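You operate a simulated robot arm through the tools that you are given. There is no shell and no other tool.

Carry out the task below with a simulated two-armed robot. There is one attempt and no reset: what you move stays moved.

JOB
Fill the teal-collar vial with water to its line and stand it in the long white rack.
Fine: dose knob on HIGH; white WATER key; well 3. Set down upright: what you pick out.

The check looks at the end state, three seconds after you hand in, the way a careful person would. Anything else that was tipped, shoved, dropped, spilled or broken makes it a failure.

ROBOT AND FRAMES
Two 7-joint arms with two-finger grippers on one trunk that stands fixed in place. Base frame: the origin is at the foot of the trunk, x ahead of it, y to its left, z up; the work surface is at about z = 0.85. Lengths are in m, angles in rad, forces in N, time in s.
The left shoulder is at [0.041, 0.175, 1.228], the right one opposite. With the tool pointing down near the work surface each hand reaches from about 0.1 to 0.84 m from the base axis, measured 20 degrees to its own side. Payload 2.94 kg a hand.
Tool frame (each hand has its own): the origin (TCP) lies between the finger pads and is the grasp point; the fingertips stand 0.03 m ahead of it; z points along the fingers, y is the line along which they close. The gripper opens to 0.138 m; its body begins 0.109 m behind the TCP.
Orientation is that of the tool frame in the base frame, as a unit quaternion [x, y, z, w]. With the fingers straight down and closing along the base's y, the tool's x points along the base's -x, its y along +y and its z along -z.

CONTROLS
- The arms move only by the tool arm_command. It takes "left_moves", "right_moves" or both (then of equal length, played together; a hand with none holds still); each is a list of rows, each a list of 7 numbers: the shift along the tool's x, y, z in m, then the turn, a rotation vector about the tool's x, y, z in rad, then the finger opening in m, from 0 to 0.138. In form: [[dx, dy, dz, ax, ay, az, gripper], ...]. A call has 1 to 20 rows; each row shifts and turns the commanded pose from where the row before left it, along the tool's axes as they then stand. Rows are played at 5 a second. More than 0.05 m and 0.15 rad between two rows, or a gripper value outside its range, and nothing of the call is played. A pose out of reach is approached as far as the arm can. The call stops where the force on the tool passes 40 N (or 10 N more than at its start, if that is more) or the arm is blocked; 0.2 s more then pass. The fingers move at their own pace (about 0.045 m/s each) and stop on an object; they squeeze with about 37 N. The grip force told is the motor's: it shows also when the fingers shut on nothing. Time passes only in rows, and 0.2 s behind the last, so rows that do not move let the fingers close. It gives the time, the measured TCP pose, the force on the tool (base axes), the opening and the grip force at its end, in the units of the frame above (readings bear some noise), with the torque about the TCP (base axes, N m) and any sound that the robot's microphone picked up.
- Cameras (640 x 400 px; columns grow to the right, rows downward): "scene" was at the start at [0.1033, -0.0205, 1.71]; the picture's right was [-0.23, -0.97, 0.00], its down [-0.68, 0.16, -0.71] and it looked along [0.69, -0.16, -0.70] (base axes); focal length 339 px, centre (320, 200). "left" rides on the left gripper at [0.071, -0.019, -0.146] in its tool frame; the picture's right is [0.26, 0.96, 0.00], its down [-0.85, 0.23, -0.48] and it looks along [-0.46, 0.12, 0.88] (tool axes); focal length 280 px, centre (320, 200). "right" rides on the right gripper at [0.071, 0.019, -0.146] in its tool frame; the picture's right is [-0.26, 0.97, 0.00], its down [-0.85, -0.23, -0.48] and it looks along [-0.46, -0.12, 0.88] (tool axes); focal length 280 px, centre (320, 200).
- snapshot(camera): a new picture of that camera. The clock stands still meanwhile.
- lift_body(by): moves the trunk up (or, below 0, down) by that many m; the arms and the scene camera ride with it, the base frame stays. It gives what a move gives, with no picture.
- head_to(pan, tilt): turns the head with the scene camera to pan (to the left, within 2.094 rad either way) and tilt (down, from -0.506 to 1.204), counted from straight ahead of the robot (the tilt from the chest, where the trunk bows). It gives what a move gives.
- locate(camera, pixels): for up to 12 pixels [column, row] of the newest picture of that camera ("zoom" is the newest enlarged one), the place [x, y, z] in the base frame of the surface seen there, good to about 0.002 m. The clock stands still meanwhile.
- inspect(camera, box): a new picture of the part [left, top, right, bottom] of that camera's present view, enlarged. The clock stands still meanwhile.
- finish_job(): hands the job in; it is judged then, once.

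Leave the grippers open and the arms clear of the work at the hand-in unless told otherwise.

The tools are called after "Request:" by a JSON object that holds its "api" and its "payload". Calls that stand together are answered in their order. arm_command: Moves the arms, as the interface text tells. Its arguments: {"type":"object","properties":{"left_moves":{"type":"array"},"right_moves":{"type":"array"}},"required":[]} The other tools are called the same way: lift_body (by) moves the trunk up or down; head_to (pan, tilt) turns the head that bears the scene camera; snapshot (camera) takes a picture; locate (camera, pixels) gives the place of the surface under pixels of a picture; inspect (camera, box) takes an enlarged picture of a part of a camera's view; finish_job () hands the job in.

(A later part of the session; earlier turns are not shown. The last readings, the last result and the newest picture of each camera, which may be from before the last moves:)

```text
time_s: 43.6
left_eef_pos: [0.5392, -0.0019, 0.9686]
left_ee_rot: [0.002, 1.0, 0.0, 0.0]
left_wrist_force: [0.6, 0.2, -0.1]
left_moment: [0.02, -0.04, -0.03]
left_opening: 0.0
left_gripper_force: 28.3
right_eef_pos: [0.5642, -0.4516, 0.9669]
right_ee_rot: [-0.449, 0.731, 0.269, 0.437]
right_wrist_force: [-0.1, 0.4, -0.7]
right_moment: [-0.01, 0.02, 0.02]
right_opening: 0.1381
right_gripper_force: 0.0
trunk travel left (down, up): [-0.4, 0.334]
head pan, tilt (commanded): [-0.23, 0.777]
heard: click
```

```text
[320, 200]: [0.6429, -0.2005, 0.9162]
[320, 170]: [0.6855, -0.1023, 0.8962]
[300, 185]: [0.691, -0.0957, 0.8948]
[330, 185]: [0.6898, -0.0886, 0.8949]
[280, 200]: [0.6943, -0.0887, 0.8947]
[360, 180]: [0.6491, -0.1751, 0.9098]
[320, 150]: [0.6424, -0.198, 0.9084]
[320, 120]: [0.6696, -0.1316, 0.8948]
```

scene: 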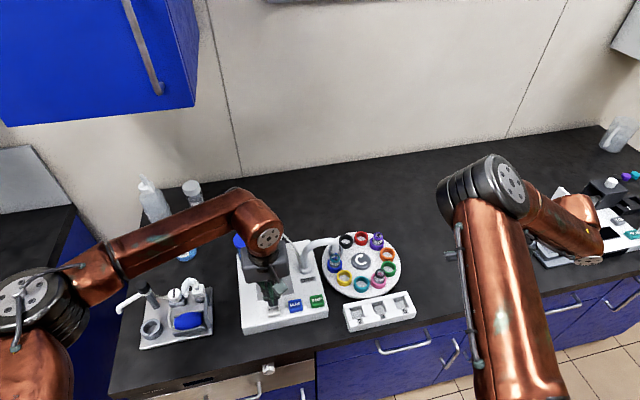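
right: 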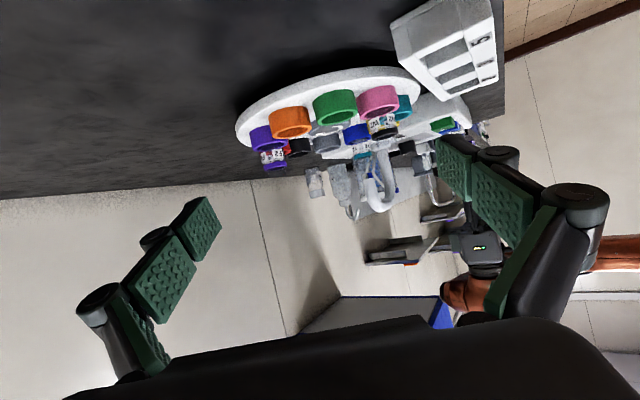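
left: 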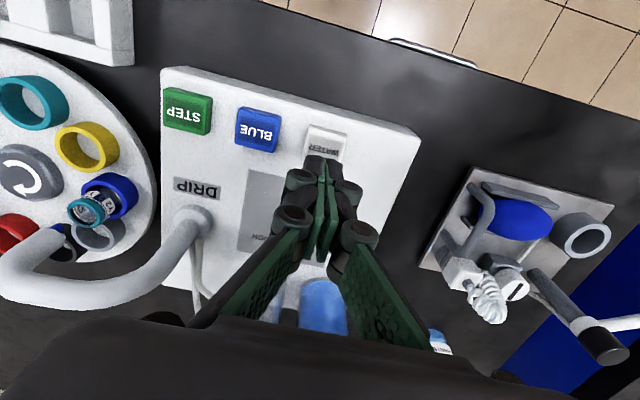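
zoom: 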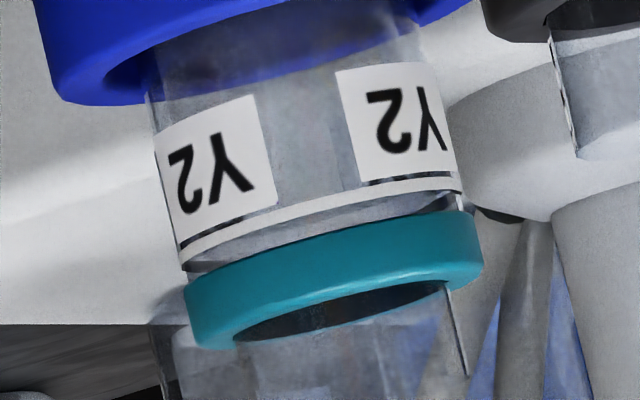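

The reading through glass is ambiguous, so I want a truly level look. I'll back the right hand off 0.05 m and lower it 0.055 m, over bare table and clear of the rack's end, so its camera sits at z ≈ 0.92.

Request:
{"api": "arm_command", "payload": {"right_moves": [[0.018, 0, -0.0045, 0, 0, 0, 0.138], [0.018, 0, -0.0045, 0, 0, 0, 0.138], [0.018, 0, -0.0045, 0, 0, 0, 0.138], [0.018, 0, -0.0045, 0, 0, 0, 0.138], [0, 0, 0, 0, 0, 0, 0.138]]}}

Request:
{"api": "snapshot", "payload": {"camera": "right"}}

Request:
{"api": "inspect", "payload": {"camera": "right", "box": [358, 168, 390, 200]}}

```text
time_s: 44.8
left_eef_pos: [0.5396, -0.0017, 0.9686]
left_ee_rot: [0.003, 1.0, 0.0, 0.0]
left_wrist_force: [-0.3, 0.4, 0.7]
left_moment: [-0.04, -0.01, -0.04]
left_opening: 0.0
left_gripper_force: 28.3
right_eef_pos: [0.5403, -0.498, 0.9142]
right_ee_rot: [-0.449, 0.731, 0.269, 0.437]
right_wrist_force: [-0.5, -0.1, 0.2]
right_moment: [-0.02, -0.01, -0.05]
right_opening: 0.138
right_gripper_force: 0.1
trunk travel left (down, up): [-0.4, 0.334]
head pan, tilt (commanded): [-0.23, 0.777]
```

```text
taken
```

right: 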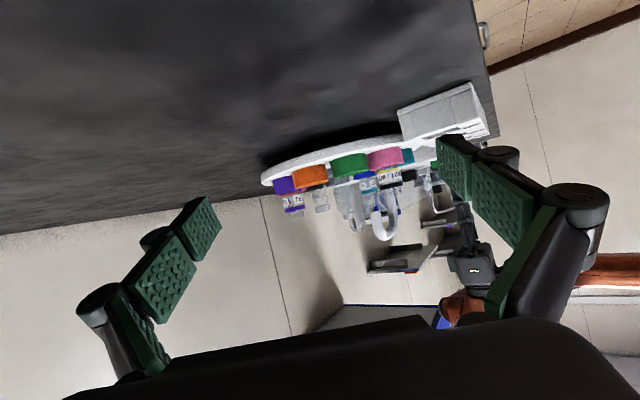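

```text
12.50 times, centred on (374, 184) of right
```

zoom: 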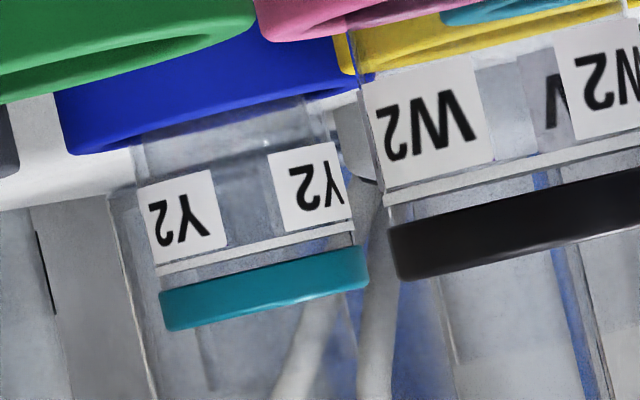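

This is a level view now: teal vial Y2 at left, with W2 (black collar) beside it for comparison. Zooming in on the line.

Request:
{"api": "inspect", "payload": {"camera": "right", "box": [364, 176, 378, 194]}}

Request:
{"api": "inspect", "payload": {"camera": "right", "box": [376, 170, 392, 190]}}

```text
16.00 times, centred on (371, 185) of right
```

zoom: 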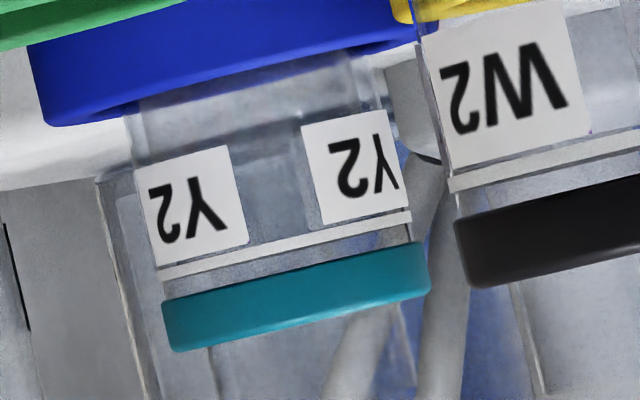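

```text
16.00 times, centred on (384, 180) of right
```

zoom: 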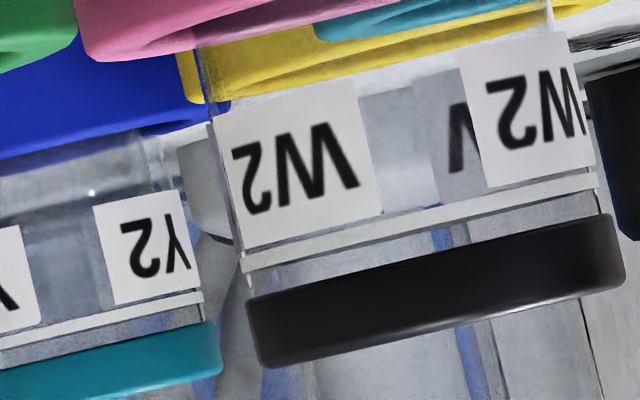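

Request:
{"api": "inspect", "payload": {"camera": "right", "box": [365, 183, 377, 191]}}

```text
16.00 times, centred on (371, 187) of right
```

zoom: 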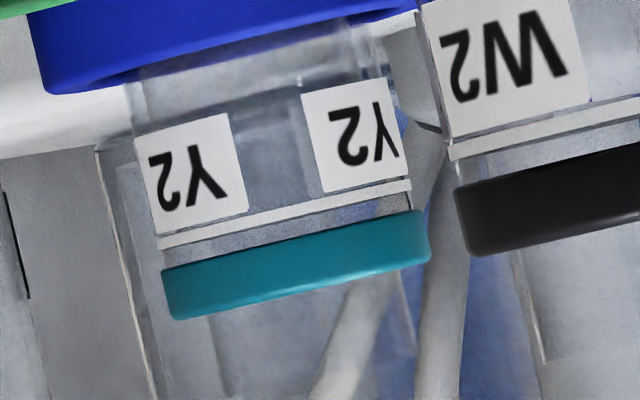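

In the level view, the liquid's refracting tint ends at the white line in Y2, with plain background in the strip above it. To double-check, I'll go back to the slightly raised pose and sample the strip between line and collar.

Request:
{"api": "arm_command", "payload": {"right_moves": [[-0.018, 0, 0.0045, 0, 0, 0, 0.138], [-0.018, 0, 0.0045, 0, 0, 0, 0.138], [-0.018, 0, 0.0045, 0, 0, 0, 0.138], [-0.009, 0, 0.0023, 0, 0, 0, 0.138], [0, 0, 0, 0, 0, 0, 0.138]]}}

Request:
{"api": "inspect", "payload": {"camera": "right", "box": [340, 130, 390, 180]}}

```text
time_s: 46.0
left_eef_pos: [0.5399, -0.0025, 0.9692]
left_ee_rot: [0.002, 1.0, 0.0, 0.0]
left_wrist_force: [-0.2, 0.3, -0.3]
left_moment: [0.02, -0.02, 0.0]
left_opening: 0.0
left_gripper_force: 28.0
right_eef_pos: [0.5615, -0.4597, 0.9609]
right_ee_rot: [-0.448, 0.732, 0.269, 0.437]
right_wrist_force: [0.0, -0.3, -0.4]
right_moment: [0.01, -0.01, 0.01]
right_opening: 0.1381
right_gripper_force: 0.0
trunk travel left (down, up): [-0.4, 0.334]
head pan, tilt (commanded): [-0.23, 0.777]
```

```text
8.00 times, centred on (365, 155) of right
```

zoom: 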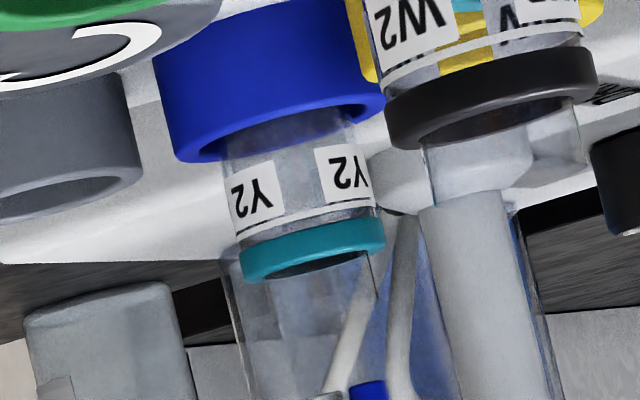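

Request:
{"api": "inspect", "payload": {"camera": "right", "box": [350, 145, 370, 165]}}

Request:
{"api": "locate", "payload": {"camera": "zoom", "pixels": [[320, 205], [320, 212], [320, 218], [300, 222], [280, 228], [340, 210], [360, 207], [300, 215], [250, 232], [380, 200]]}}

```text
16.00 times, centred on (360, 155) of right
```

zoom: 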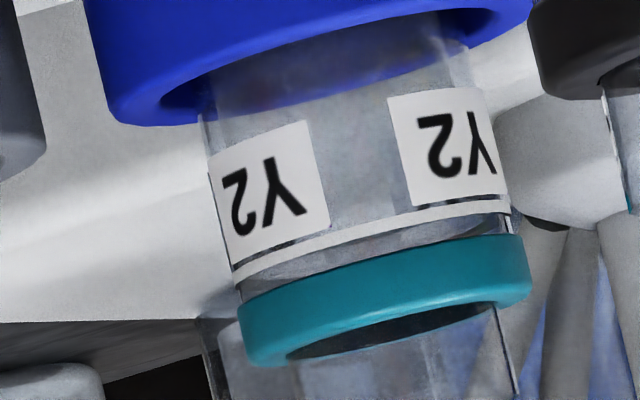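

```text
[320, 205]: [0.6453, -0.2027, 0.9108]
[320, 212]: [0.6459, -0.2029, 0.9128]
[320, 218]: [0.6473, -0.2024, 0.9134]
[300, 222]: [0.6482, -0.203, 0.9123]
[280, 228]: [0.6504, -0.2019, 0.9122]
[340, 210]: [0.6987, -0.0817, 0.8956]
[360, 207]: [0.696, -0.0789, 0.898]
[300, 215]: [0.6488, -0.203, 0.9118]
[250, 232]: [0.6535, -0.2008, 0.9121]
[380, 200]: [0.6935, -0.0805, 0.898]
```

The strip between line and collar lies lower in this zoom, around (300,272), (370,248) and (440,230). Sampling there.

Request:
{"api": "locate", "payload": {"camera": "zoom", "pixels": [[300, 270], [340, 258], [370, 248], [400, 240], [440, 230], [260, 280], [370, 236], [370, 226], [480, 222], [370, 253], [300, 276], [420, 238]]}}

```text
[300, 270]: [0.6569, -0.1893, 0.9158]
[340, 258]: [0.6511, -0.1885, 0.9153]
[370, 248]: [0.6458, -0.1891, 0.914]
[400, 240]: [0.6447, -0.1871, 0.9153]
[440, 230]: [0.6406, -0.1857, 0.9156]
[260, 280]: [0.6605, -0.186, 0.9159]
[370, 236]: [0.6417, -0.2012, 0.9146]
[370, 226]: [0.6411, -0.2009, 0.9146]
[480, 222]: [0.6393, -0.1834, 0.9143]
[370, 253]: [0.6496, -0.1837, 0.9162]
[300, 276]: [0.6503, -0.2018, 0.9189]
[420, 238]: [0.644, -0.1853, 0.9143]
```

The strip between line and collar reads as a flat plane at z ≈ 0.915, the same height as the line (0.9146 to 0.9155), so the water stands at the line. Now I'll step the carousel on to bring the vial out from under the nozzle, to the right side (5 steps). I move the left hand to STEP and press once.

Request:
{"api": "arm_command", "payload": {"left_moves": [[0, 0, -0.02, 0, 0, 0, 0], [0, -0.037, 0, 0, 0, 0, 0], [0, -0.037, 0, 0, 0, 0, 0], [0, -0.037, 0, 0, 0, 0, 0], [0, 0, 0.02, 0, 0, 0, 0], [0, 0, 0.015, 0, 0, 0, 0], [0, 0, 0.015, 0, 0, 0, 0], [0, 0, 0.004, 0, 0, 0, 0], [0, 0, 0.002, 0, 0, 0, 0], [0, 0, 0.002, 0, 0, 0, 0], [0, 0, 0.002, 0, 0, 0, 0], [0, 0, -0.02, 0, 0, 0, 0], [0, 0, -0.01, 0, 0, 0, 0], [0, 0, 0, 0, 0, 0, 0], [0, 0, 0, 0, 0, 0, 0], [0, 0, 0, 0, 0, 0, 0], [0, 0, 0, 0, 0, 0, 0]]}}

Request:
{"api": "snapshot", "payload": {"camera": "scene"}}

Request:
{"api": "inspect", "payload": {"camera": "scene", "box": [290, 215, 430, 335]}}

```text
time_s: 49.6
left_eef_pos: [0.5393, -0.113, 0.9589]
left_ee_rot: [0.003, 1.0, 0.0, -0.001]
left_wrist_force: [-0.1, 0.1, 0.0]
left_moment: [0.0, -0.03, -0.03]
left_opening: 0.0
left_gripper_force: 28.2
right_eef_pos: [0.5613, -0.4595, 0.9611]
right_ee_rot: [-0.448, 0.732, 0.269, 0.438]
right_wrist_force: [0.1, 1.0, -0.3]
right_moment: [0.03, -0.03, 0.01]
right_opening: 0.138
right_gripper_force: 0.0
trunk travel left (down, up): [-0.4, 0.334]
head pan, tilt (commanded): [-0.23, 0.777]
heard: click
```

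```text
taken
```

scene: 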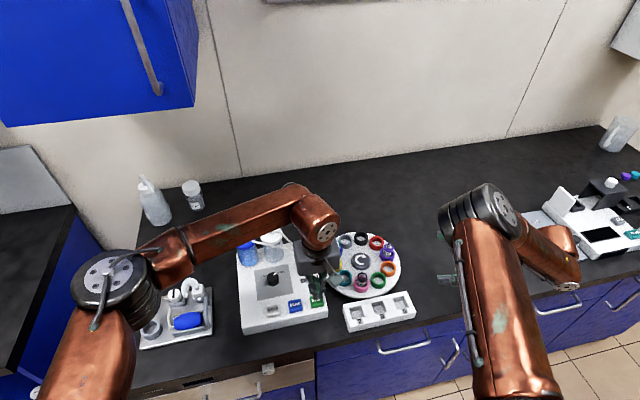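

```text
3.33 times, centred on (360, 275) of scene
```

zoom: 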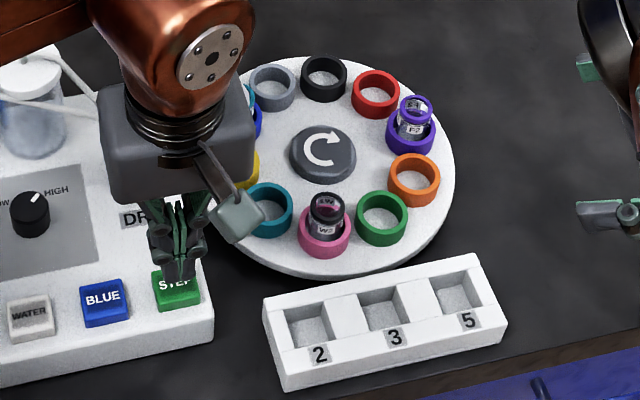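

One step done, and blue moved past the nozzle. I'll press STEP twice more, with pauses.

Request:
{"api": "arm_command", "payload": {"left_moves": [[0, 0, 0.02, 0, 0, 0, 0], [0, 0, 0.004, 0, 0, 0, 0], [0, 0, 0.002, 0, 0, 0, 0], [0, 0, 0.002, 0, 0, 0, 0], [0, 0, 0.002, 0, 0, 0, 0], [0, 0, -0.02, 0, 0, 0, 0], [0, 0, -0.01, 0, 0, 0, 0], [0, 0, 0, 0, 0, 0, 0], [0, 0, 0, 0, 0, 0, 0], [0, 0, 0, 0, 0, 0, 0], [0, 0, 0.02, 0, 0, 0, 0], [0, 0, 0.004, 0, 0, 0, 0], [0, 0, 0.002, 0, 0, 0, 0], [0, 0, 0.002, 0, 0, 0, 0], [0, 0, 0.002, 0, 0, 0, 0], [0, 0, -0.02, 0, 0, 0, 0], [0, 0, -0.01, 0, 0, 0, 0], [0, 0, 0, 0, 0, 0, 0], [0, 0, 0, 0, 0, 0, 0], [0, 0, 0, 0, 0, 0, 0]]}}

Request:
{"api": "inspect", "payload": {"camera": "scene", "box": [290, 215, 430, 335]}}

```text
time_s: 53.8
left_eef_pos: [0.5393, -0.1136, 0.959]
left_ee_rot: [0.003, 1.0, 0.0, 0.0]
left_wrist_force: [0.2, -0.2, -0.3]
left_moment: [0.01, -0.02, 0.0]
left_opening: 0.0
left_gripper_force: 28.1
right_eef_pos: [0.5606, -0.4609, 0.9608]
right_ee_rot: [-0.449, 0.731, 0.27, 0.437]
right_wrist_force: [-0.4, -0.5, 0.2]
right_moment: [0.03, -0.04, -0.03]
right_opening: 0.1382
right_gripper_force: 0.1
trunk travel left (down, up): [-0.4, 0.334]
head pan, tilt (commanded): [-0.23, 0.777]
heard: click, click
```

```text
3.33 times, centred on (360, 275) of scene
```

zoom: 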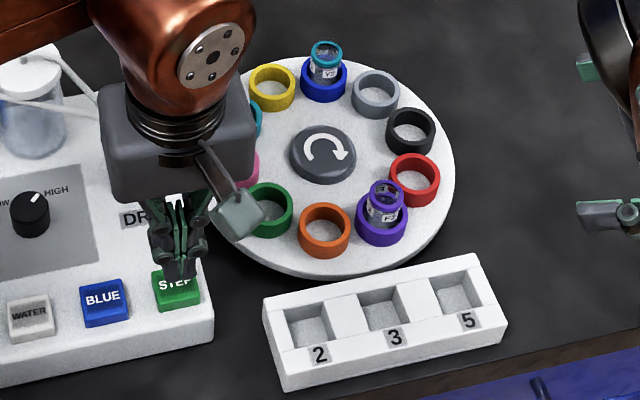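

After three steps the vial is at the far side, zoom (325,70). Two more presses will bring it to the right side.

Request:
{"api": "arm_command", "payload": {"left_moves": [[0, 0, 0.02, 0, 0, 0, 0], [0, 0, 0.004, 0, 0, 0, 0], [0, 0, 0.002, 0, 0, 0, 0], [0, 0, 0.002, 0, 0, 0, 0], [0, 0, 0.002, 0, 0, 0, 0], [0, 0, -0.02, 0, 0, 0, 0], [0, 0, -0.01, 0, 0, 0, 0], [0, 0, 0, 0, 0, 0, 0], [0, 0, 0, 0, 0, 0, 0], [0, 0, 0, 0, 0, 0, 0], [0, 0, 0.02, 0, 0, 0, 0], [0, 0, 0.004, 0, 0, 0, 0], [0, 0, 0.002, 0, 0, 0, 0], [0, 0, 0.002, 0, 0, 0, 0], [0, 0, 0.002, 0, 0, 0, 0], [0, 0, -0.02, 0, 0, 0, 0], [0, 0, -0.01, 0, 0, 0, 0], [0, 0, 0, 0, 0, 0, 0], [0, 0, 0, 0, 0, 0, 0], [0, 0, 0, 0, 0, 0, 0]]}}

Request:
{"api": "inspect", "payload": {"camera": "scene", "box": [290, 215, 430, 335]}}

```text
time_s: 58.0
left_eef_pos: [0.5396, -0.1136, 0.9584]
left_ee_rot: [0.002, 1.0, 0.0, 0.0]
left_wrist_force: [0.8, 0.4, 0.1]
left_moment: [0.0, 0.0, 0.05]
left_opening: 0.0
left_gripper_force: 28.5
right_eef_pos: [0.5619, -0.4593, 0.9605]
right_ee_rot: [-0.449, 0.731, 0.269, 0.437]
right_wrist_force: [-0.5, 0.2, -0.2]
right_moment: [0.01, 0.0, -0.01]
right_opening: 0.1381
right_gripper_force: 0.1
trunk travel left (down, up): [-0.4, 0.334]
head pan, tilt (commanded): [-0.23, 0.777]
heard: click, click
```

```text
3.33 times, centred on (360, 275) of scene
```

zoom: 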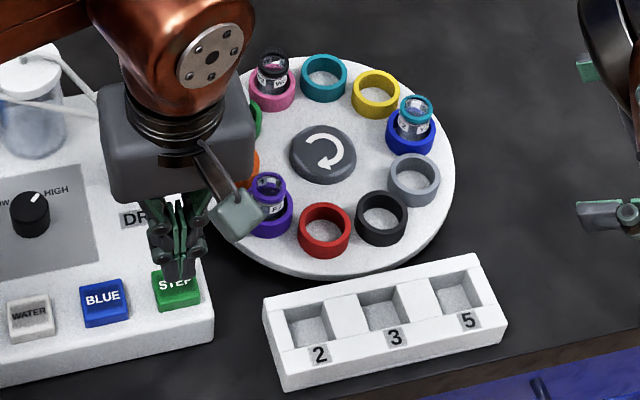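

The vial is now on the right side of the carousel with empty wells either side. I'll retreat the left arm up and to the left, and raise the right hand 0.12 m and bring it back to straight down.

Request:
{"api": "arm_command", "payload": {"left_moves": [[0, 0, -0.05, 0, 0, 0, 0], [0, 0, -0.05, 0, 0, 0, 0], [0, 0, -0.05, 0, 0, 0, 0], [0, 0.04, 0, 0, 0, 0, 0], [0, 0.04, 0, 0, 0, 0, 0], [0, 0.04, 0, 0, 0, 0, 0], [0, 0.04, 0, 0, 0, 0, 0], [0, 0.04, 0, 0, 0, 0, 0], [0, 0.04, 0, 0, 0, 0, 0], [0, 0.04, 0, 0, 0, 0, 0], [0, 0, -0.04, 0, 0, 0, 0], [0, 0, -0.04, 0, 0, 0, 0]], "right_moves": [[-0.0352, 0, -0.0189, 0, 0, 0, 0.138], [-0.0352, 0, -0.0189, 0, 0, 0, 0.138], [-0.0352, 0, -0.0189, 0, 0, 0, 0.138], [0, 0, 0, 0, 0.135, 0, 0.138], [0, 0, 0, 0, 0.135, 0, 0.138], [0, 0, 0, 0, 0.135, 0, 0.138], [0, 0, 0, 0, 0.135, 0, 0.138], [0, 0, 0, 0, 0.135, 0, 0.138], [0, 0, 0, 0, 0.135, 0, 0.138], [0, 0, 0, 0, 0.135, 0, 0.138], [0, 0, 0, 0, 0.135, 0, 0.138], [0, 0, 0, 0, 0, 0, 0.138]]}}

Request:
{"api": "snapshot", "payload": {"camera": "scene"}}

Request:
{"api": "snapshot", "payload": {"camera": "right"}}

```text
time_s: 60.6
left_eef_pos: [0.5385, 0.1678, 1.1898]
left_ee_rot: [0.002, 1.0, 0.0, 0.0]
left_wrist_force: [-0.1, -0.8, -0.9]
left_moment: [0.02, -0.09, 0.02]
left_opening: 0.0
left_gripper_force: 28.2
right_eef_pos: [0.5607, -0.459, 1.081]
right_ee_rot: [-0.522, 0.853, 0.001, -0.001]
right_wrist_force: [-0.5, 0.6, -0.3]
right_moment: [-0.01, -0.05, 0.02]
right_opening: 0.1378
right_gripper_force: 0.2
trunk travel left (down, up): [-0.4, 0.334]
head pan, tilt (commanded): [-0.23, 0.777]
```

```text
taken
```

scene: 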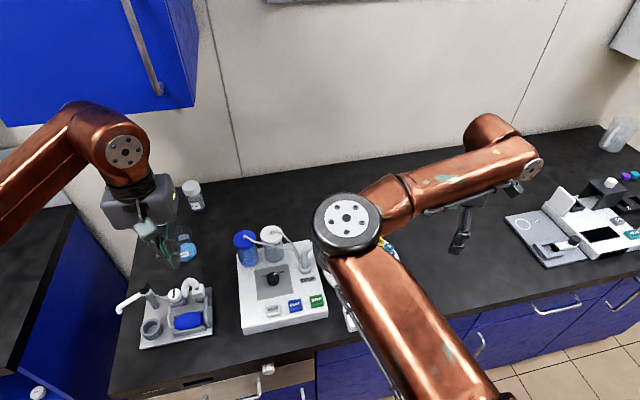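

```text
taken
```

right: 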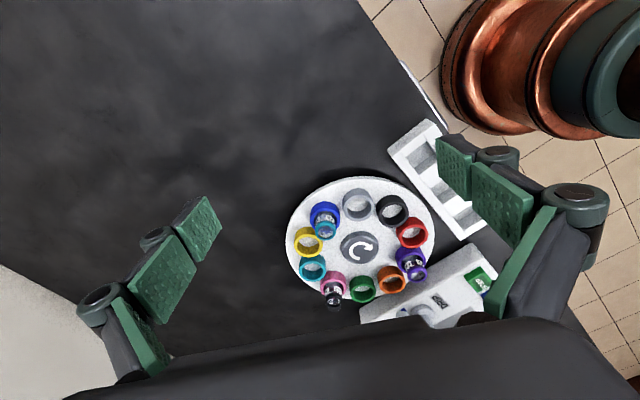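

The right hand points straight down and its camera sees the carousel, with the teal vial near (325,222). I'll zoom there to locate the vial's collar, rim and ring.

Request:
{"api": "inspect", "payload": {"camera": "right", "box": [300, 190, 350, 245]}}

Request:
{"api": "locate", "payload": {"camera": "zoom", "pixels": [[320, 150], [230, 160], [405, 160], [320, 220], [280, 240], [390, 240], [330, 285], [330, 200], [240, 190], [400, 185], [330, 250], [335, 310]]}}

```text
7.27 times, centred on (325, 218) of right
```

zoom: 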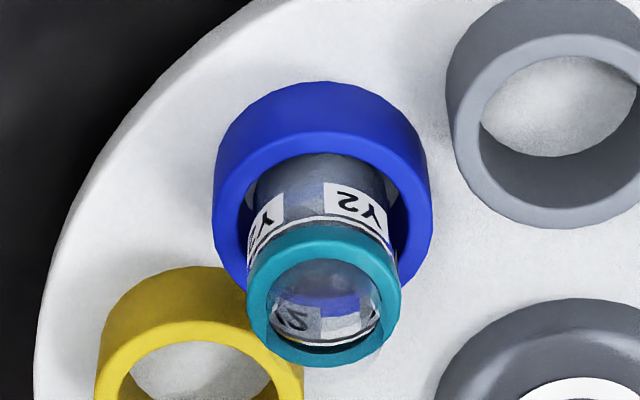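

```text
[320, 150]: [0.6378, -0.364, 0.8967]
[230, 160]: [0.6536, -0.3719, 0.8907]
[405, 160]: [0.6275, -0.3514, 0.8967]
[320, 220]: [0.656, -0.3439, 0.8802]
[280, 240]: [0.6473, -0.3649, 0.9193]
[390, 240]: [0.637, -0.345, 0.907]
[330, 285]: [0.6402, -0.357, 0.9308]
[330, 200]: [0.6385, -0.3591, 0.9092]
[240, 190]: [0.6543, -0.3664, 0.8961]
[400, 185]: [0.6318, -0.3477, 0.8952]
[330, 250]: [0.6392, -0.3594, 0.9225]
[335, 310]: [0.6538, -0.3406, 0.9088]
```

I'll zoom harder on the mouth to see whether glass stands above the collar.

Request:
{"api": "inspect", "payload": {"camera": "right", "box": [314, 216, 338, 240]}}

Request:
{"api": "inspect", "payload": {"camera": "right", "box": [395, 240, 430, 285]}}

```text
16.00 times, centred on (326, 228) of right
```

zoom: 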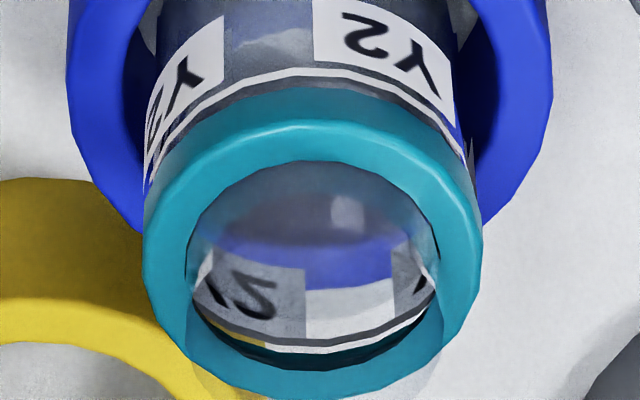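

```text
8.89 times, centred on (412, 262) of right
```

zoom: 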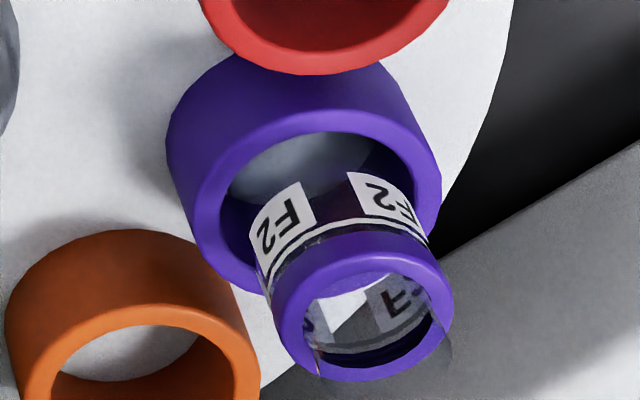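

I'll locate the collar rim's edges in a fresh zoom to get the vial's axis.

Request:
{"api": "inspect", "payload": {"camera": "right", "box": [314, 216, 338, 240]}}

Request:
{"api": "locate", "payload": {"camera": "zoom", "pixels": [[310, 140], [165, 250], [462, 250], [310, 380], [200, 165], [425, 165], [215, 345], [420, 340], [310, 105], [300, 75], [310, 60]]}}

```text
16.00 times, centred on (326, 228) of right
```

zoom: 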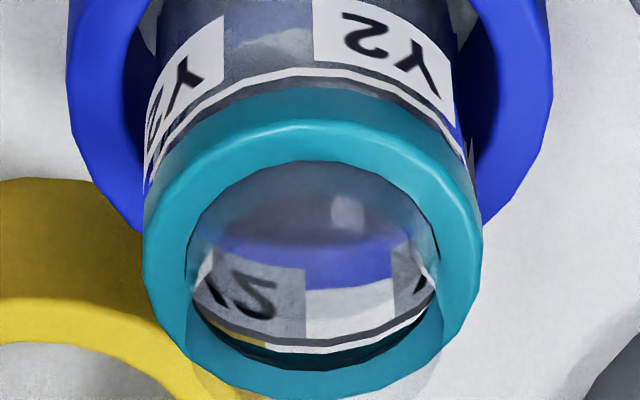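

```text
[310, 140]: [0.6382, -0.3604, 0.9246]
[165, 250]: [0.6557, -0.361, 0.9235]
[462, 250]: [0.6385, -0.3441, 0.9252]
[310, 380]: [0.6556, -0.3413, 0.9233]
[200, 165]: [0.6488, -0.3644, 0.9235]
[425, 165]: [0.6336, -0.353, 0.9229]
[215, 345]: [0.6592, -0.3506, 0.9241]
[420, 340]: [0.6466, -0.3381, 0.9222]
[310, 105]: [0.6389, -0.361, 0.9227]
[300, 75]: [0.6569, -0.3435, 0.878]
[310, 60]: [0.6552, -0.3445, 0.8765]
```

The collar top is at z ≈ 0.924 and the vial axis is about (0.647, -0.352). I'll turn the right hand back to zero yaw and hover over the vial, with the opening narrowed to 0.07, at z ≈ 1.06.

Request:
{"api": "arm_command", "payload": {"right_moves": [[0, 0, 0, 0, 0, 0.1375, 0.138], [0, 0, 0, 0, 0, 0.1375, 0.138], [0, 0, 0, 0, 0, 0.1375, 0.138], [0, 0, 0, 0, 0, 0.1375, 0.138], [0, 0, 0, 0, 0, 0.1375, 0.138], [0, 0, 0, 0, 0, 0.1375, 0.138], [0, 0, 0, 0, 0, 0.1375, 0.138], [0, 0, 0, 0, 0, 0.1375, 0.138], [0, 0, 0, 0, 0, 0, 0.07], [0, 0, 0, 0, 0, 0, 0.07], [0, 0, 0, 0, 0, 0, 0.07], [0, 0, 0, 0, 0, 0, 0.07]]}}

Request:
{"api": "snapshot", "payload": {"camera": "scene"}}

Request:
{"api": "locate", "payload": {"camera": "scene", "pixels": [[375, 190], [360, 210], [420, 170], [450, 140]]}}

```text
time_s: 63.2
left_eef_pos: [0.5388, 0.1691, 1.1893]
left_ee_rot: [0.003, 1.0, -0.001, 0.0]
left_wrist_force: [-0.5, 0.5, 0.0]
left_moment: [-0.01, -0.04, -0.01]
left_opening: 0.0002
left_gripper_force: 28.1
right_eef_pos: [0.5607, -0.4581, 1.0836]
right_ee_rot: [0.0, 1.0, 0.0, -0.001]
right_wrist_force: [0.4, -0.9, 0.0]
right_moment: [-0.02, -0.02, 0.0]
right_opening: 0.07
right_gripper_force: 0.1
trunk travel left (down, up): [-0.4, 0.334]
head pan, tilt (commanded): [-0.23, 0.777]
```

```text
taken
```

scene: 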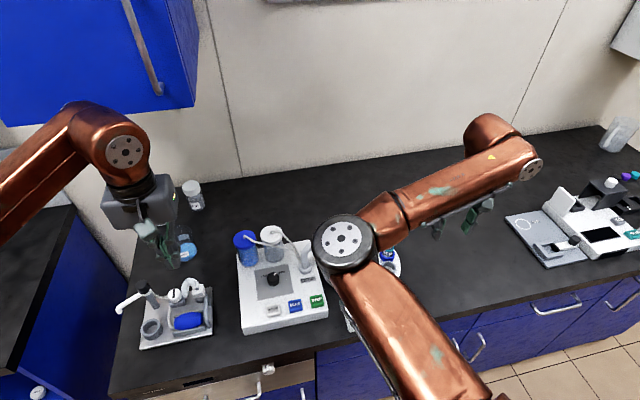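

```text
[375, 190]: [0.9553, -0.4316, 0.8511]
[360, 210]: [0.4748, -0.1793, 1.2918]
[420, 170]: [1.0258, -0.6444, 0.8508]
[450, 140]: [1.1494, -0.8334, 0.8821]
```

The elbow's top is at about z 1.29, with plenty of clearance. I'll hover over the vial at (0.647, -0.352, 1.03).

Request:
{"api": "arm_command", "payload": {"right_moves": [[-0.0216, 0.0265, 0.0134, 0, 0, 0, 0.07], [-0.0216, 0.0265, 0.0134, 0, 0, 0, 0.07], [-0.0216, 0.0265, 0.0134, 0, 0, 0, 0.07], [-0.0215, 0.0266, 0.0134, 0, 0, 0, 0.07], [0, 0, 0, 0, 0, 0, 0.07]]}}

Request:
{"api": "snapshot", "payload": {"camera": "right"}}

Request:
{"api": "snapshot", "payload": {"camera": "scene"}}

```text
time_s: 64.4
left_eef_pos: [0.5388, 0.1666, 1.1876]
left_ee_rot: [0.003, 1.0, 0.001, 0.001]
left_wrist_force: [-0.1, -0.5, 0.6]
left_moment: [0.03, -0.01, -0.01]
left_opening: 0.0
left_gripper_force: 27.9
right_eef_pos: [0.6462, -0.353, 1.0281]
right_ee_rot: [0.0, 1.0, -0.001, -0.001]
right_wrist_force: [0.2, -0.1, -0.1]
right_moment: [-0.01, -0.02, 0.0]
right_opening: 0.0699
right_gripper_force: 0.0
trunk travel left (down, up): [-0.4, 0.334]
head pan, tilt (commanded): [-0.23, 0.777]
```

```text
taken
```

right: 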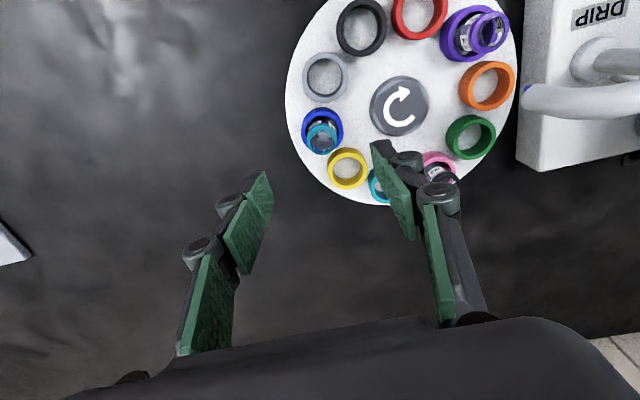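

```text
taken
```

scene: 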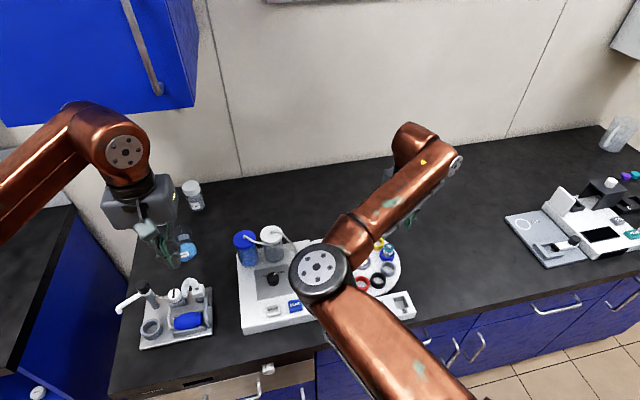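

The vial at (321,137) appears right between the fingertips. I'll re-measure its rim from here.

Request:
{"api": "inspect", "payload": {"camera": "right", "box": [295, 100, 350, 165]}}

```text
6.15 times, centred on (322, 132) of right
```

zoom: 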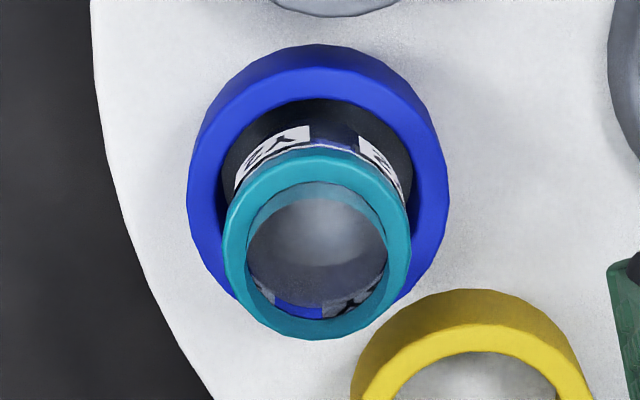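

Request:
{"api": "locate", "payload": {"camera": "zoom", "pixels": [[316, 170], [234, 245], [399, 245], [318, 330], [255, 185], [380, 185], [255, 305], [380, 305], [203, 190], [436, 190], [318, 85], [320, 250]]}}

```text
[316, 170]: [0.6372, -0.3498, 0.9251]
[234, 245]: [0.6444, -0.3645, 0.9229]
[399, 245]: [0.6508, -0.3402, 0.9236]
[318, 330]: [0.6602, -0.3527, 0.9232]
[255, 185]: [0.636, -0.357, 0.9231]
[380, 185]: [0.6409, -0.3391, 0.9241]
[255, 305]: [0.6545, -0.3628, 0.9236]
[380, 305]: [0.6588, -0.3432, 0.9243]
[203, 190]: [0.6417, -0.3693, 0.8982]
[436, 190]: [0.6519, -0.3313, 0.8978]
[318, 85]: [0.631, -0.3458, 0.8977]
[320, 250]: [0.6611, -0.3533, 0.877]
```

The vial axis is about (0.648, -0.351) and the collar's outer diameter about 0.028. I'll nudge 1.5 mm in x and y and descend to z ≈ 0.955 first, with fingers straddling.

Request:
{"api": "arm_command", "payload": {"right_moves": [[-0.0015, 0.0017, 0, 0, 0, 0, 0.07], [0, 0, 0.025, 0, 0, 0, 0.07], [0, 0, 0.025, 0, 0, 0, 0.07], [0, 0, 0.023, 0, 0, 0, 0.07], [0, 0, 0, 0, 0, 0, 0.07]]}}

Request:
{"api": "snapshot", "payload": {"camera": "right"}}

Request:
{"api": "inspect", "payload": {"camera": "right", "box": [240, 110, 420, 240]}}

```text
time_s: 65.6
left_eef_pos: [0.5385, 0.1686, 1.187]
left_ee_rot: [0.002, 1.0, 0.0, 0.0]
left_wrist_force: [-0.3, 0.0, 0.5]
left_moment: [0.0, -0.02, 0.02]
left_opening: 0.0
left_gripper_force: 28.5
right_eef_pos: [0.6495, -0.351, 0.955]
right_ee_rot: [0.0, 1.0, -0.001, 0.0]
right_wrist_force: [0.0, 0.5, -0.3]
right_moment: [0.0, 0.0, 0.01]
right_opening: 0.0699
right_gripper_force: 0.1
trunk travel left (down, up): [-0.4, 0.334]
head pan, tilt (commanded): [-0.23, 0.777]
```

```text
taken
```

right: 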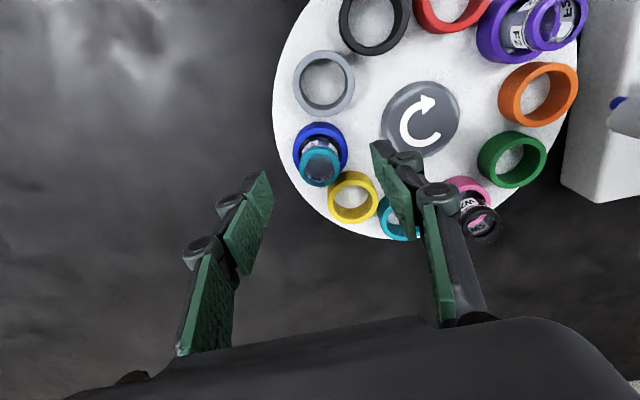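

```text
3.08 times, centred on (330, 175) of right
```

zoom: 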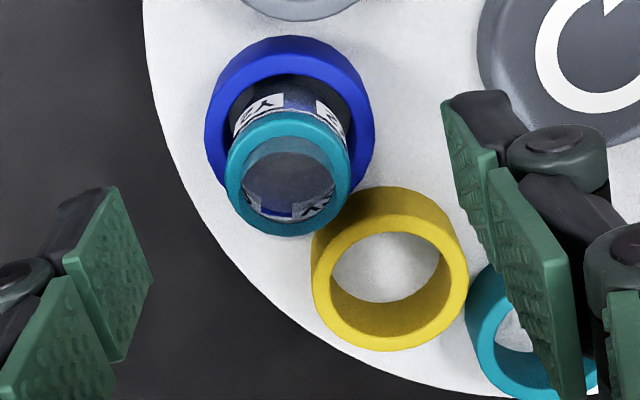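

The vial is centred between the fingertips. I'll descend another 0.021 m to TCP z ≈ 0.934, so the tips stay above the ring's top at 0.897.

Request:
{"api": "arm_command", "payload": {"right_moves": [[0, 0, 0.011, 0, 0, 0, 0.07], [0, 0, 0.01, 0, 0, 0, 0.07], [0, 0, 0, 0, 0, 0, 0.07]]}}

Request:
{"api": "snapshot", "payload": {"camera": "right"}}

Request:
{"api": "inspect", "payload": {"camera": "scene", "box": [330, 170, 460, 300]}}

```text
time_s: 66.4
left_eef_pos: [0.5386, 0.1682, 1.1882]
left_ee_rot: [0.002, 1.0, 0.0, 0.0]
left_wrist_force: [0.5, 0.2, 0.6]
left_moment: [-0.01, 0.01, 0.03]
left_opening: 0.0
left_gripper_force: 28.4
right_eef_pos: [0.6492, -0.3516, 0.9336]
right_ee_rot: [0.0, 1.0, -0.001, 0.0]
right_wrist_force: [-0.5, -0.3, 0.2]
right_moment: [0.0, 0.0, 0.03]
right_opening: 0.0695
right_gripper_force: 0.1
trunk travel left (down, up): [-0.4, 0.334]
head pan, tilt (commanded): [-0.23, 0.777]
```

```text
taken
```

right: 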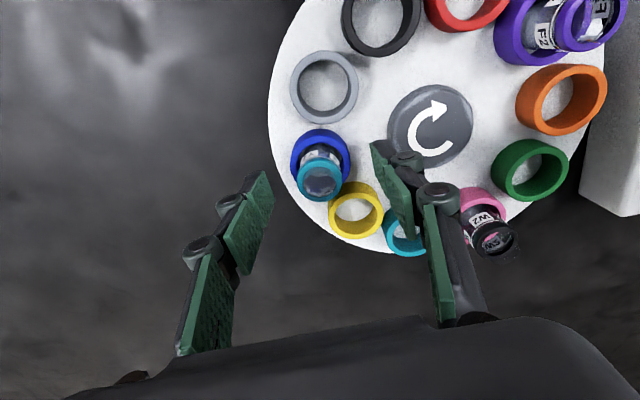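

```text
3.08 times, centred on (395, 235) of scene
```

zoom: 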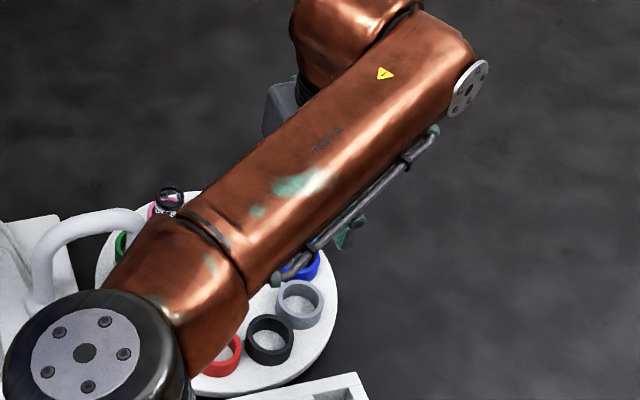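

The computed grasp point falls at right-camera (320,183) and the collar is at (320,180), so it is well centred. Closing the fingers on the vial.

Request:
{"api": "arm_command", "payload": {"right_moves": [[0, 0, 0, 0, 0, 0, 0.05], [0, 0, 0, 0, 0, 0, 0.035], [0, 0, 0, 0, 0, 0, 0.02], [0, 0, 0, 0, 0, 0, 0.02], [0, 0, 0, 0, 0, 0, 0.02], [0, 0, 0, 0, 0, 0, 0.02]]}}

Request:
{"api": "snapshot", "payload": {"camera": "right"}}

Request:
{"api": "inspect", "payload": {"camera": "right", "box": [260, 120, 390, 230]}}

```text
time_s: 67.8
left_eef_pos: [0.5394, 0.1684, 1.1868]
left_ee_rot: [0.003, 1.0, 0.0, 0.0]
left_wrist_force: [-0.5, -0.6, -0.7]
left_moment: [0.01, 0.06, -0.01]
left_opening: 0.0
left_gripper_force: 27.6
right_eef_pos: [0.6492, -0.3511, 0.9334]
right_ee_rot: [-0.001, 1.0, 0.0, -0.001]
right_wrist_force: [0.5, -0.3, 0.5]
right_moment: [0.03, -0.02, 0.0]
right_opening: 0.0245
right_gripper_force: 37.3
trunk travel left (down, up): [-0.4, 0.334]
head pan, tilt (commanded): [-0.23, 0.777]
```

```text
taken
```

right: 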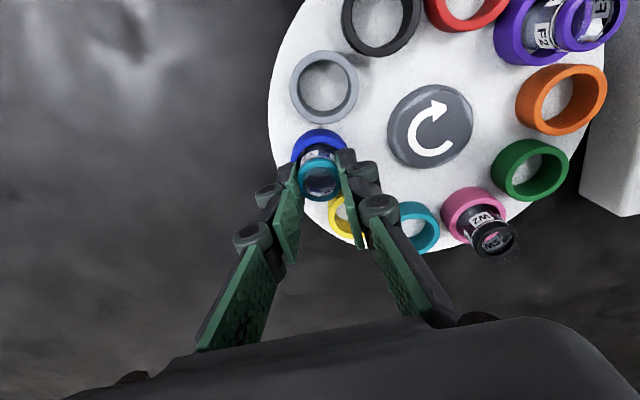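

```text
3.64 times, centred on (325, 175) of right
```

zoom: 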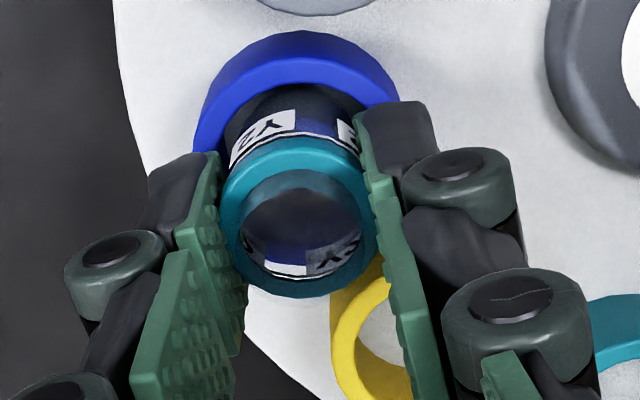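

Gripped, with the opening at 0.0245 and 37 N. I'll lift 2 cm slowly and check that the vial comes along upright.

Request:
{"api": "arm_command", "payload": {"right_moves": [[0, 0, -0.005, 0, 0, 0, 0.02], [0, 0, -0.008, 0, 0, 0, 0.02], [0, 0, -0.008, 0, 0, 0, 0.02], [0, 0, 0, 0, 0, 0, 0.02]]}}

Request:
{"api": "inspect", "payload": {"camera": "right", "box": [260, 120, 390, 230]}}

```text
time_s: 68.8
left_eef_pos: [0.5385, 0.1681, 1.1889]
left_ee_rot: [0.003, 1.0, 0.0, 0.0]
left_wrist_force: [0.5, -0.7, 0.3]
left_moment: [-0.03, 0.01, 0.02]
left_opening: 0.0
left_gripper_force: 28.3
right_eef_pos: [0.6486, -0.3508, 0.954]
right_ee_rot: [0.0, 1.0, 0.0, -0.001]
right_wrist_force: [-0.4, -0.1, -0.3]
right_moment: [0.0, 0.01, 0.0]
right_opening: 0.0244
right_gripper_force: 37.3
trunk travel left (down, up): [-0.4, 0.334]
head pan, tilt (commanded): [-0.23, 0.777]
```

```text
3.64 times, centred on (325, 175) of right
```

zoom: 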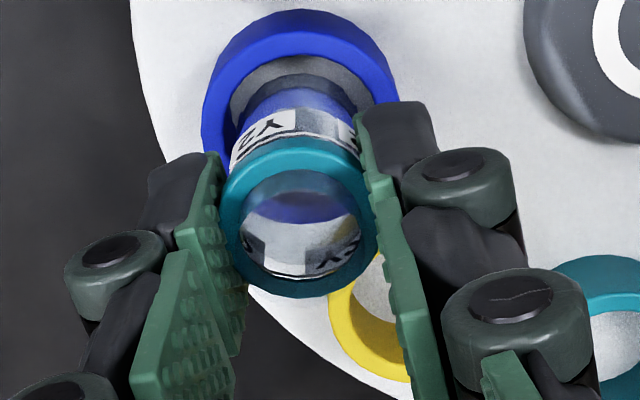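

The vial lifts cleanly with the fingers. I'll raise it another 0.05 m, then look with the right camera for the rack's wells.

Request:
{"api": "arm_command", "payload": {"right_moves": [[0, 0, -0.012, 0, 0, 0, 0.02], [0, 0, -0.013, 0, 0, 0, 0.02], [0, 0, -0.013, 0, 0, 0, 0.02], [0, 0, -0.012, 0, 0, 0, 0.02], [0, 0, 0, 0, 0, 0, 0.02]]}}

Request:
{"api": "snapshot", "payload": {"camera": "right"}}

Request:
{"api": "snapshot", "payload": {"camera": "scene"}}

```text
time_s: 70.0
left_eef_pos: [0.5388, 0.17, 1.188]
left_ee_rot: [0.003, 1.0, 0.0, 0.0]
left_wrist_force: [-0.3, -0.2, 0.4]
left_moment: [0.05, 0.0, -0.03]
left_opening: 0.0
left_gripper_force: 28.2
right_eef_pos: [0.6484, -0.3515, 1.0057]
right_ee_rot: [0.0, 1.0, 0.0, -0.001]
right_wrist_force: [-0.6, -0.4, 0.3]
right_moment: [0.01, -0.01, -0.01]
right_opening: 0.0246
right_gripper_force: 37.0
trunk travel left (down, up): [-0.4, 0.334]
head pan, tilt (commanded): [-0.23, 0.777]
```

```text
taken
```

right: 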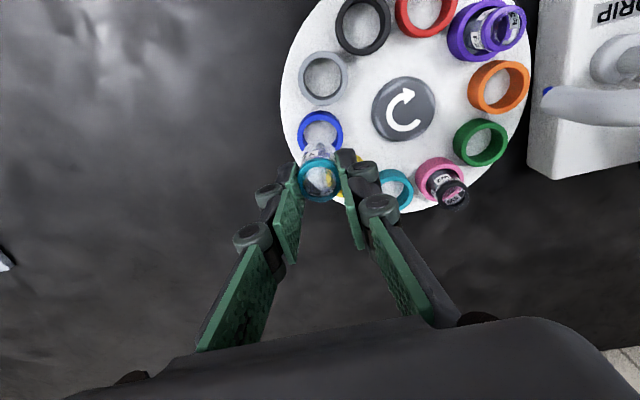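

```text
taken
```

scene: 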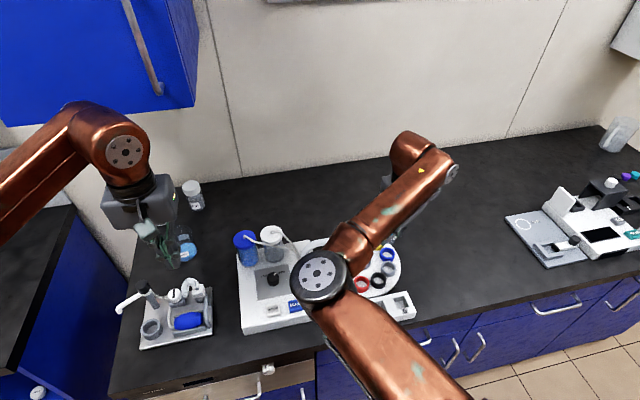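

I'll carry the vial slowly toward the rack, to about (0.52, -0.30) at this height, passing only over empty wells, then look.

Request:
{"api": "arm_command", "payload": {"right_moves": [[0.01, 0.004, 0, 0, 0, 0, 0.02], [0.018, 0.007, 0, 0, 0, 0, 0.02], [0.018, 0.007, 0, 0, 0, 0, 0.02], [0.018, 0.007, 0, 0, 0, 0, 0.02], [0.018, 0.007, 0, 0, 0, 0, 0.02], [0.018, 0.007, 0, 0, 0, 0, 0.02], [0.018, 0.007, 0, 0, 0, 0, 0.02], [0.01, 0.004, 0, 0, 0, 0, 0.02], [0, 0, 0, 0, 0, 0, 0.02]]}}

Request:
{"api": "snapshot", "payload": {"camera": "right"}}

Request:
{"api": "snapshot", "payload": {"camera": "scene"}}

```text
time_s: 72.0
left_eef_pos: [0.5395, 0.1685, 1.1886]
left_ee_rot: [0.003, 1.0, 0.0, 0.0]
left_wrist_force: [0.0, -0.3, 0.2]
left_moment: [-0.02, -0.01, 0.04]
left_opening: 0.0002
left_gripper_force: 28.7
right_eef_pos: [0.5501, -0.3123, 1.0059]
right_ee_rot: [-0.001, 1.0, 0.0, -0.002]
right_wrist_force: [0.7, -0.5, -0.3]
right_moment: [0.03, 0.0, -0.01]
right_opening: 0.0243
right_gripper_force: 37.2
right hand out of reach, approached as far as the arm can: row 7, 8
trunk travel left (down, up): [-0.4, 0.334]
head pan, tilt (commanded): [-0.23, 0.777]
```

```text
taken
```

right: 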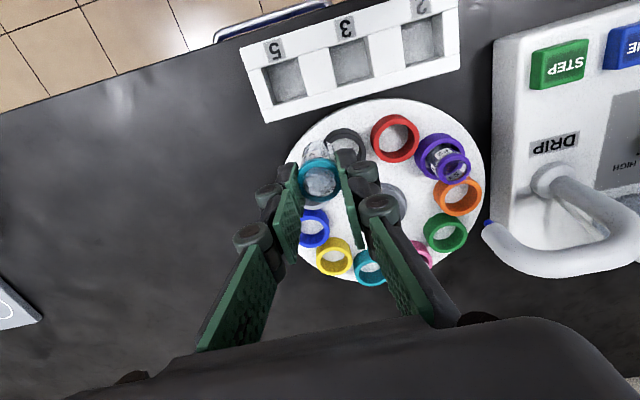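

```text
taken
```

scene: 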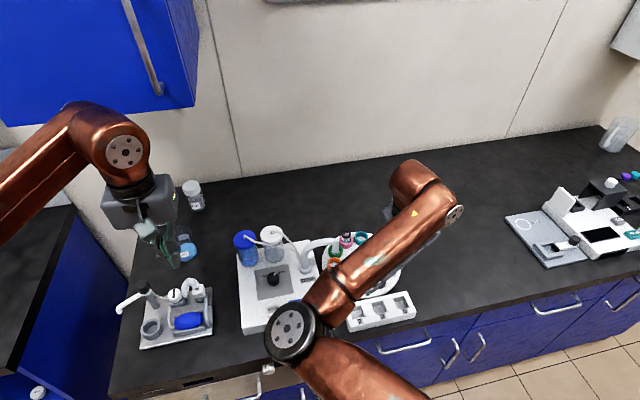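

The arm stopped at (0.55, -0.312) with yaw 0: a joint limit, no contact. The vial hangs over the carousel's near edge, well above it. I'll turn the hand a little clockwise (harmless to the upright vial) and try to move closer again.

Request:
{"api": "arm_command", "payload": {"right_moves": [[0, 0, 0, 0, 0, 0.1, 0.02], [0, 0, 0, 0, 0, 0.1, 0.02], [0.01, 0.003, 0, 0, 0, 0, 0.02], [0.01, 0.003, 0, 0, 0, 0, 0.02], [0, 0, 0, 0, 0, 0, 0.02]]}}

Request:
{"api": "snapshot", "payload": {"camera": "scene"}}

```text
time_s: 73.2
left_eef_pos: [0.5386, 0.1685, 1.1874]
left_ee_rot: [0.002, 1.0, 0.001, 0.001]
left_wrist_force: [-0.2, 0.0, 0.1]
left_moment: [0.05, -0.02, 0.02]
left_opening: 0.0
left_gripper_force: 28.1
right_eef_pos: [0.5497, -0.313, 1.0046]
right_ee_rot: [0.099, 0.995, 0.0, -0.001]
right_wrist_force: [-0.7, 0.5, -0.6]
right_moment: [-0.01, -0.02, -0.01]
right_opening: 0.0246
right_gripper_force: 36.6
right hand out of reach, approached as far as the arm can: row 3, 4
trunk travel left (down, up): [-0.4, 0.334]
head pan, tilt (commanded): [-0.23, 0.777]
```

```text
taken
```

scene: 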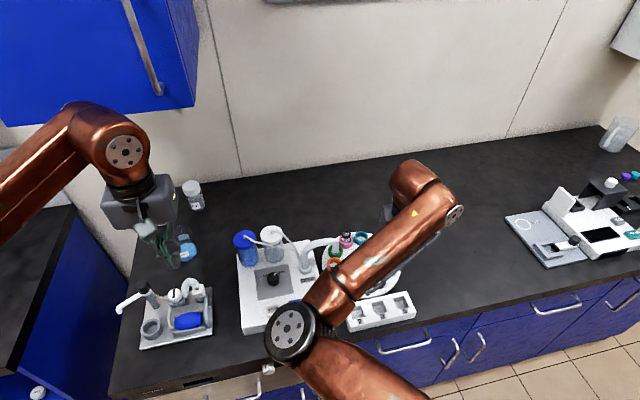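

The limit is not in the wrist: moving closer fails at either yaw. The elbow has swung inward on this path. I'll undo the yaw and go round from the right: to y ≈ -0.45, then back in x to ≈ 0.42, at this same safe height over bare table.

Request:
{"api": "arm_command", "payload": {"right_moves": [[0, 0, 0, 0, 0, -0.1, 0.02], [0, 0, 0, 0, 0, -0.1, 0.02], [0, -0.02, 0, 0, 0, 0, 0.02], [0, -0.025, 0, 0, 0, 0, 0.02], [0, -0.025, 0, 0, 0, 0, 0.02], [0, -0.025, 0, 0, 0, 0, 0.02], [0, -0.025, 0, 0, 0, 0, 0.02], [0, -0.02, 0, 0, 0, 0, 0.02], [0.02, 0, 0, 0, 0, 0, 0.02], [0.025, 0, 0, 0, 0, 0, 0.02], [0.025, 0, 0, 0, 0, 0, 0.02], [0.025, 0, 0, 0, 0, 0, 0.02], [0.025, 0, 0, 0, 0, 0, 0.02], [0.01, 0, 0, 0, 0, 0, 0.02], [0, 0, 0, 0, 0, 0, 0.02]]}}

Request:
{"api": "snapshot", "payload": {"camera": "scene"}}

Request:
{"api": "snapshot", "payload": {"camera": "right"}}

```text
time_s: 76.4
left_eef_pos: [0.5387, 0.1676, 1.1874]
left_ee_rot: [0.002, 1.0, 0.0, 0.0]
left_wrist_force: [0.5, 0.6, -0.1]
left_moment: [0.02, -0.01, 0.05]
left_opening: 0.0
left_gripper_force: 28.8
right_eef_pos: [0.4201, -0.4531, 1.0061]
right_ee_rot: [-0.001, 1.0, 0.0, 0.0]
right_wrist_force: [-0.6, -0.1, -0.1]
right_moment: [0.02, 0.02, 0.0]
right_opening: 0.0244
right_gripper_force: 37.2
trunk travel left (down, up): [-0.4, 0.334]
head pan, tilt (commanded): [-0.23, 0.777]
```

```text
taken
```

scene: 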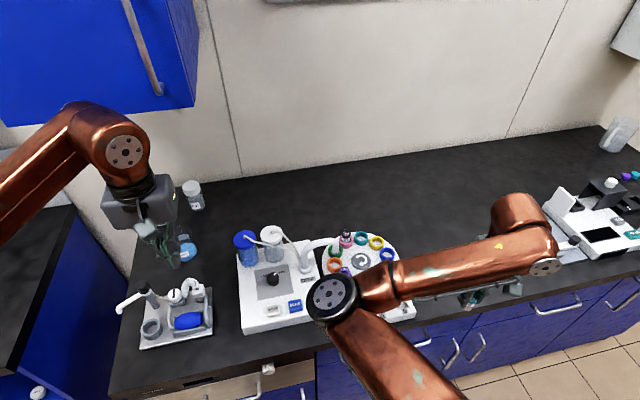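

```text
taken
```

right: 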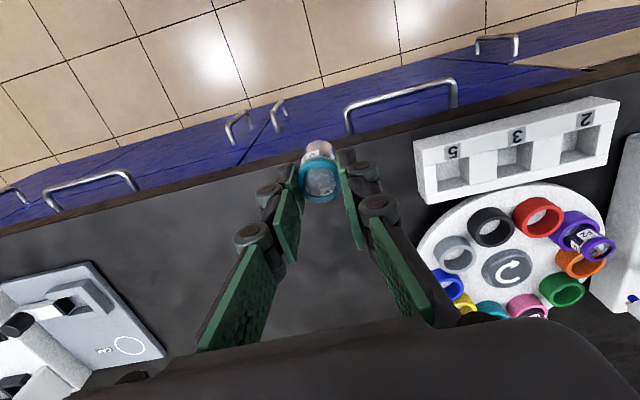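

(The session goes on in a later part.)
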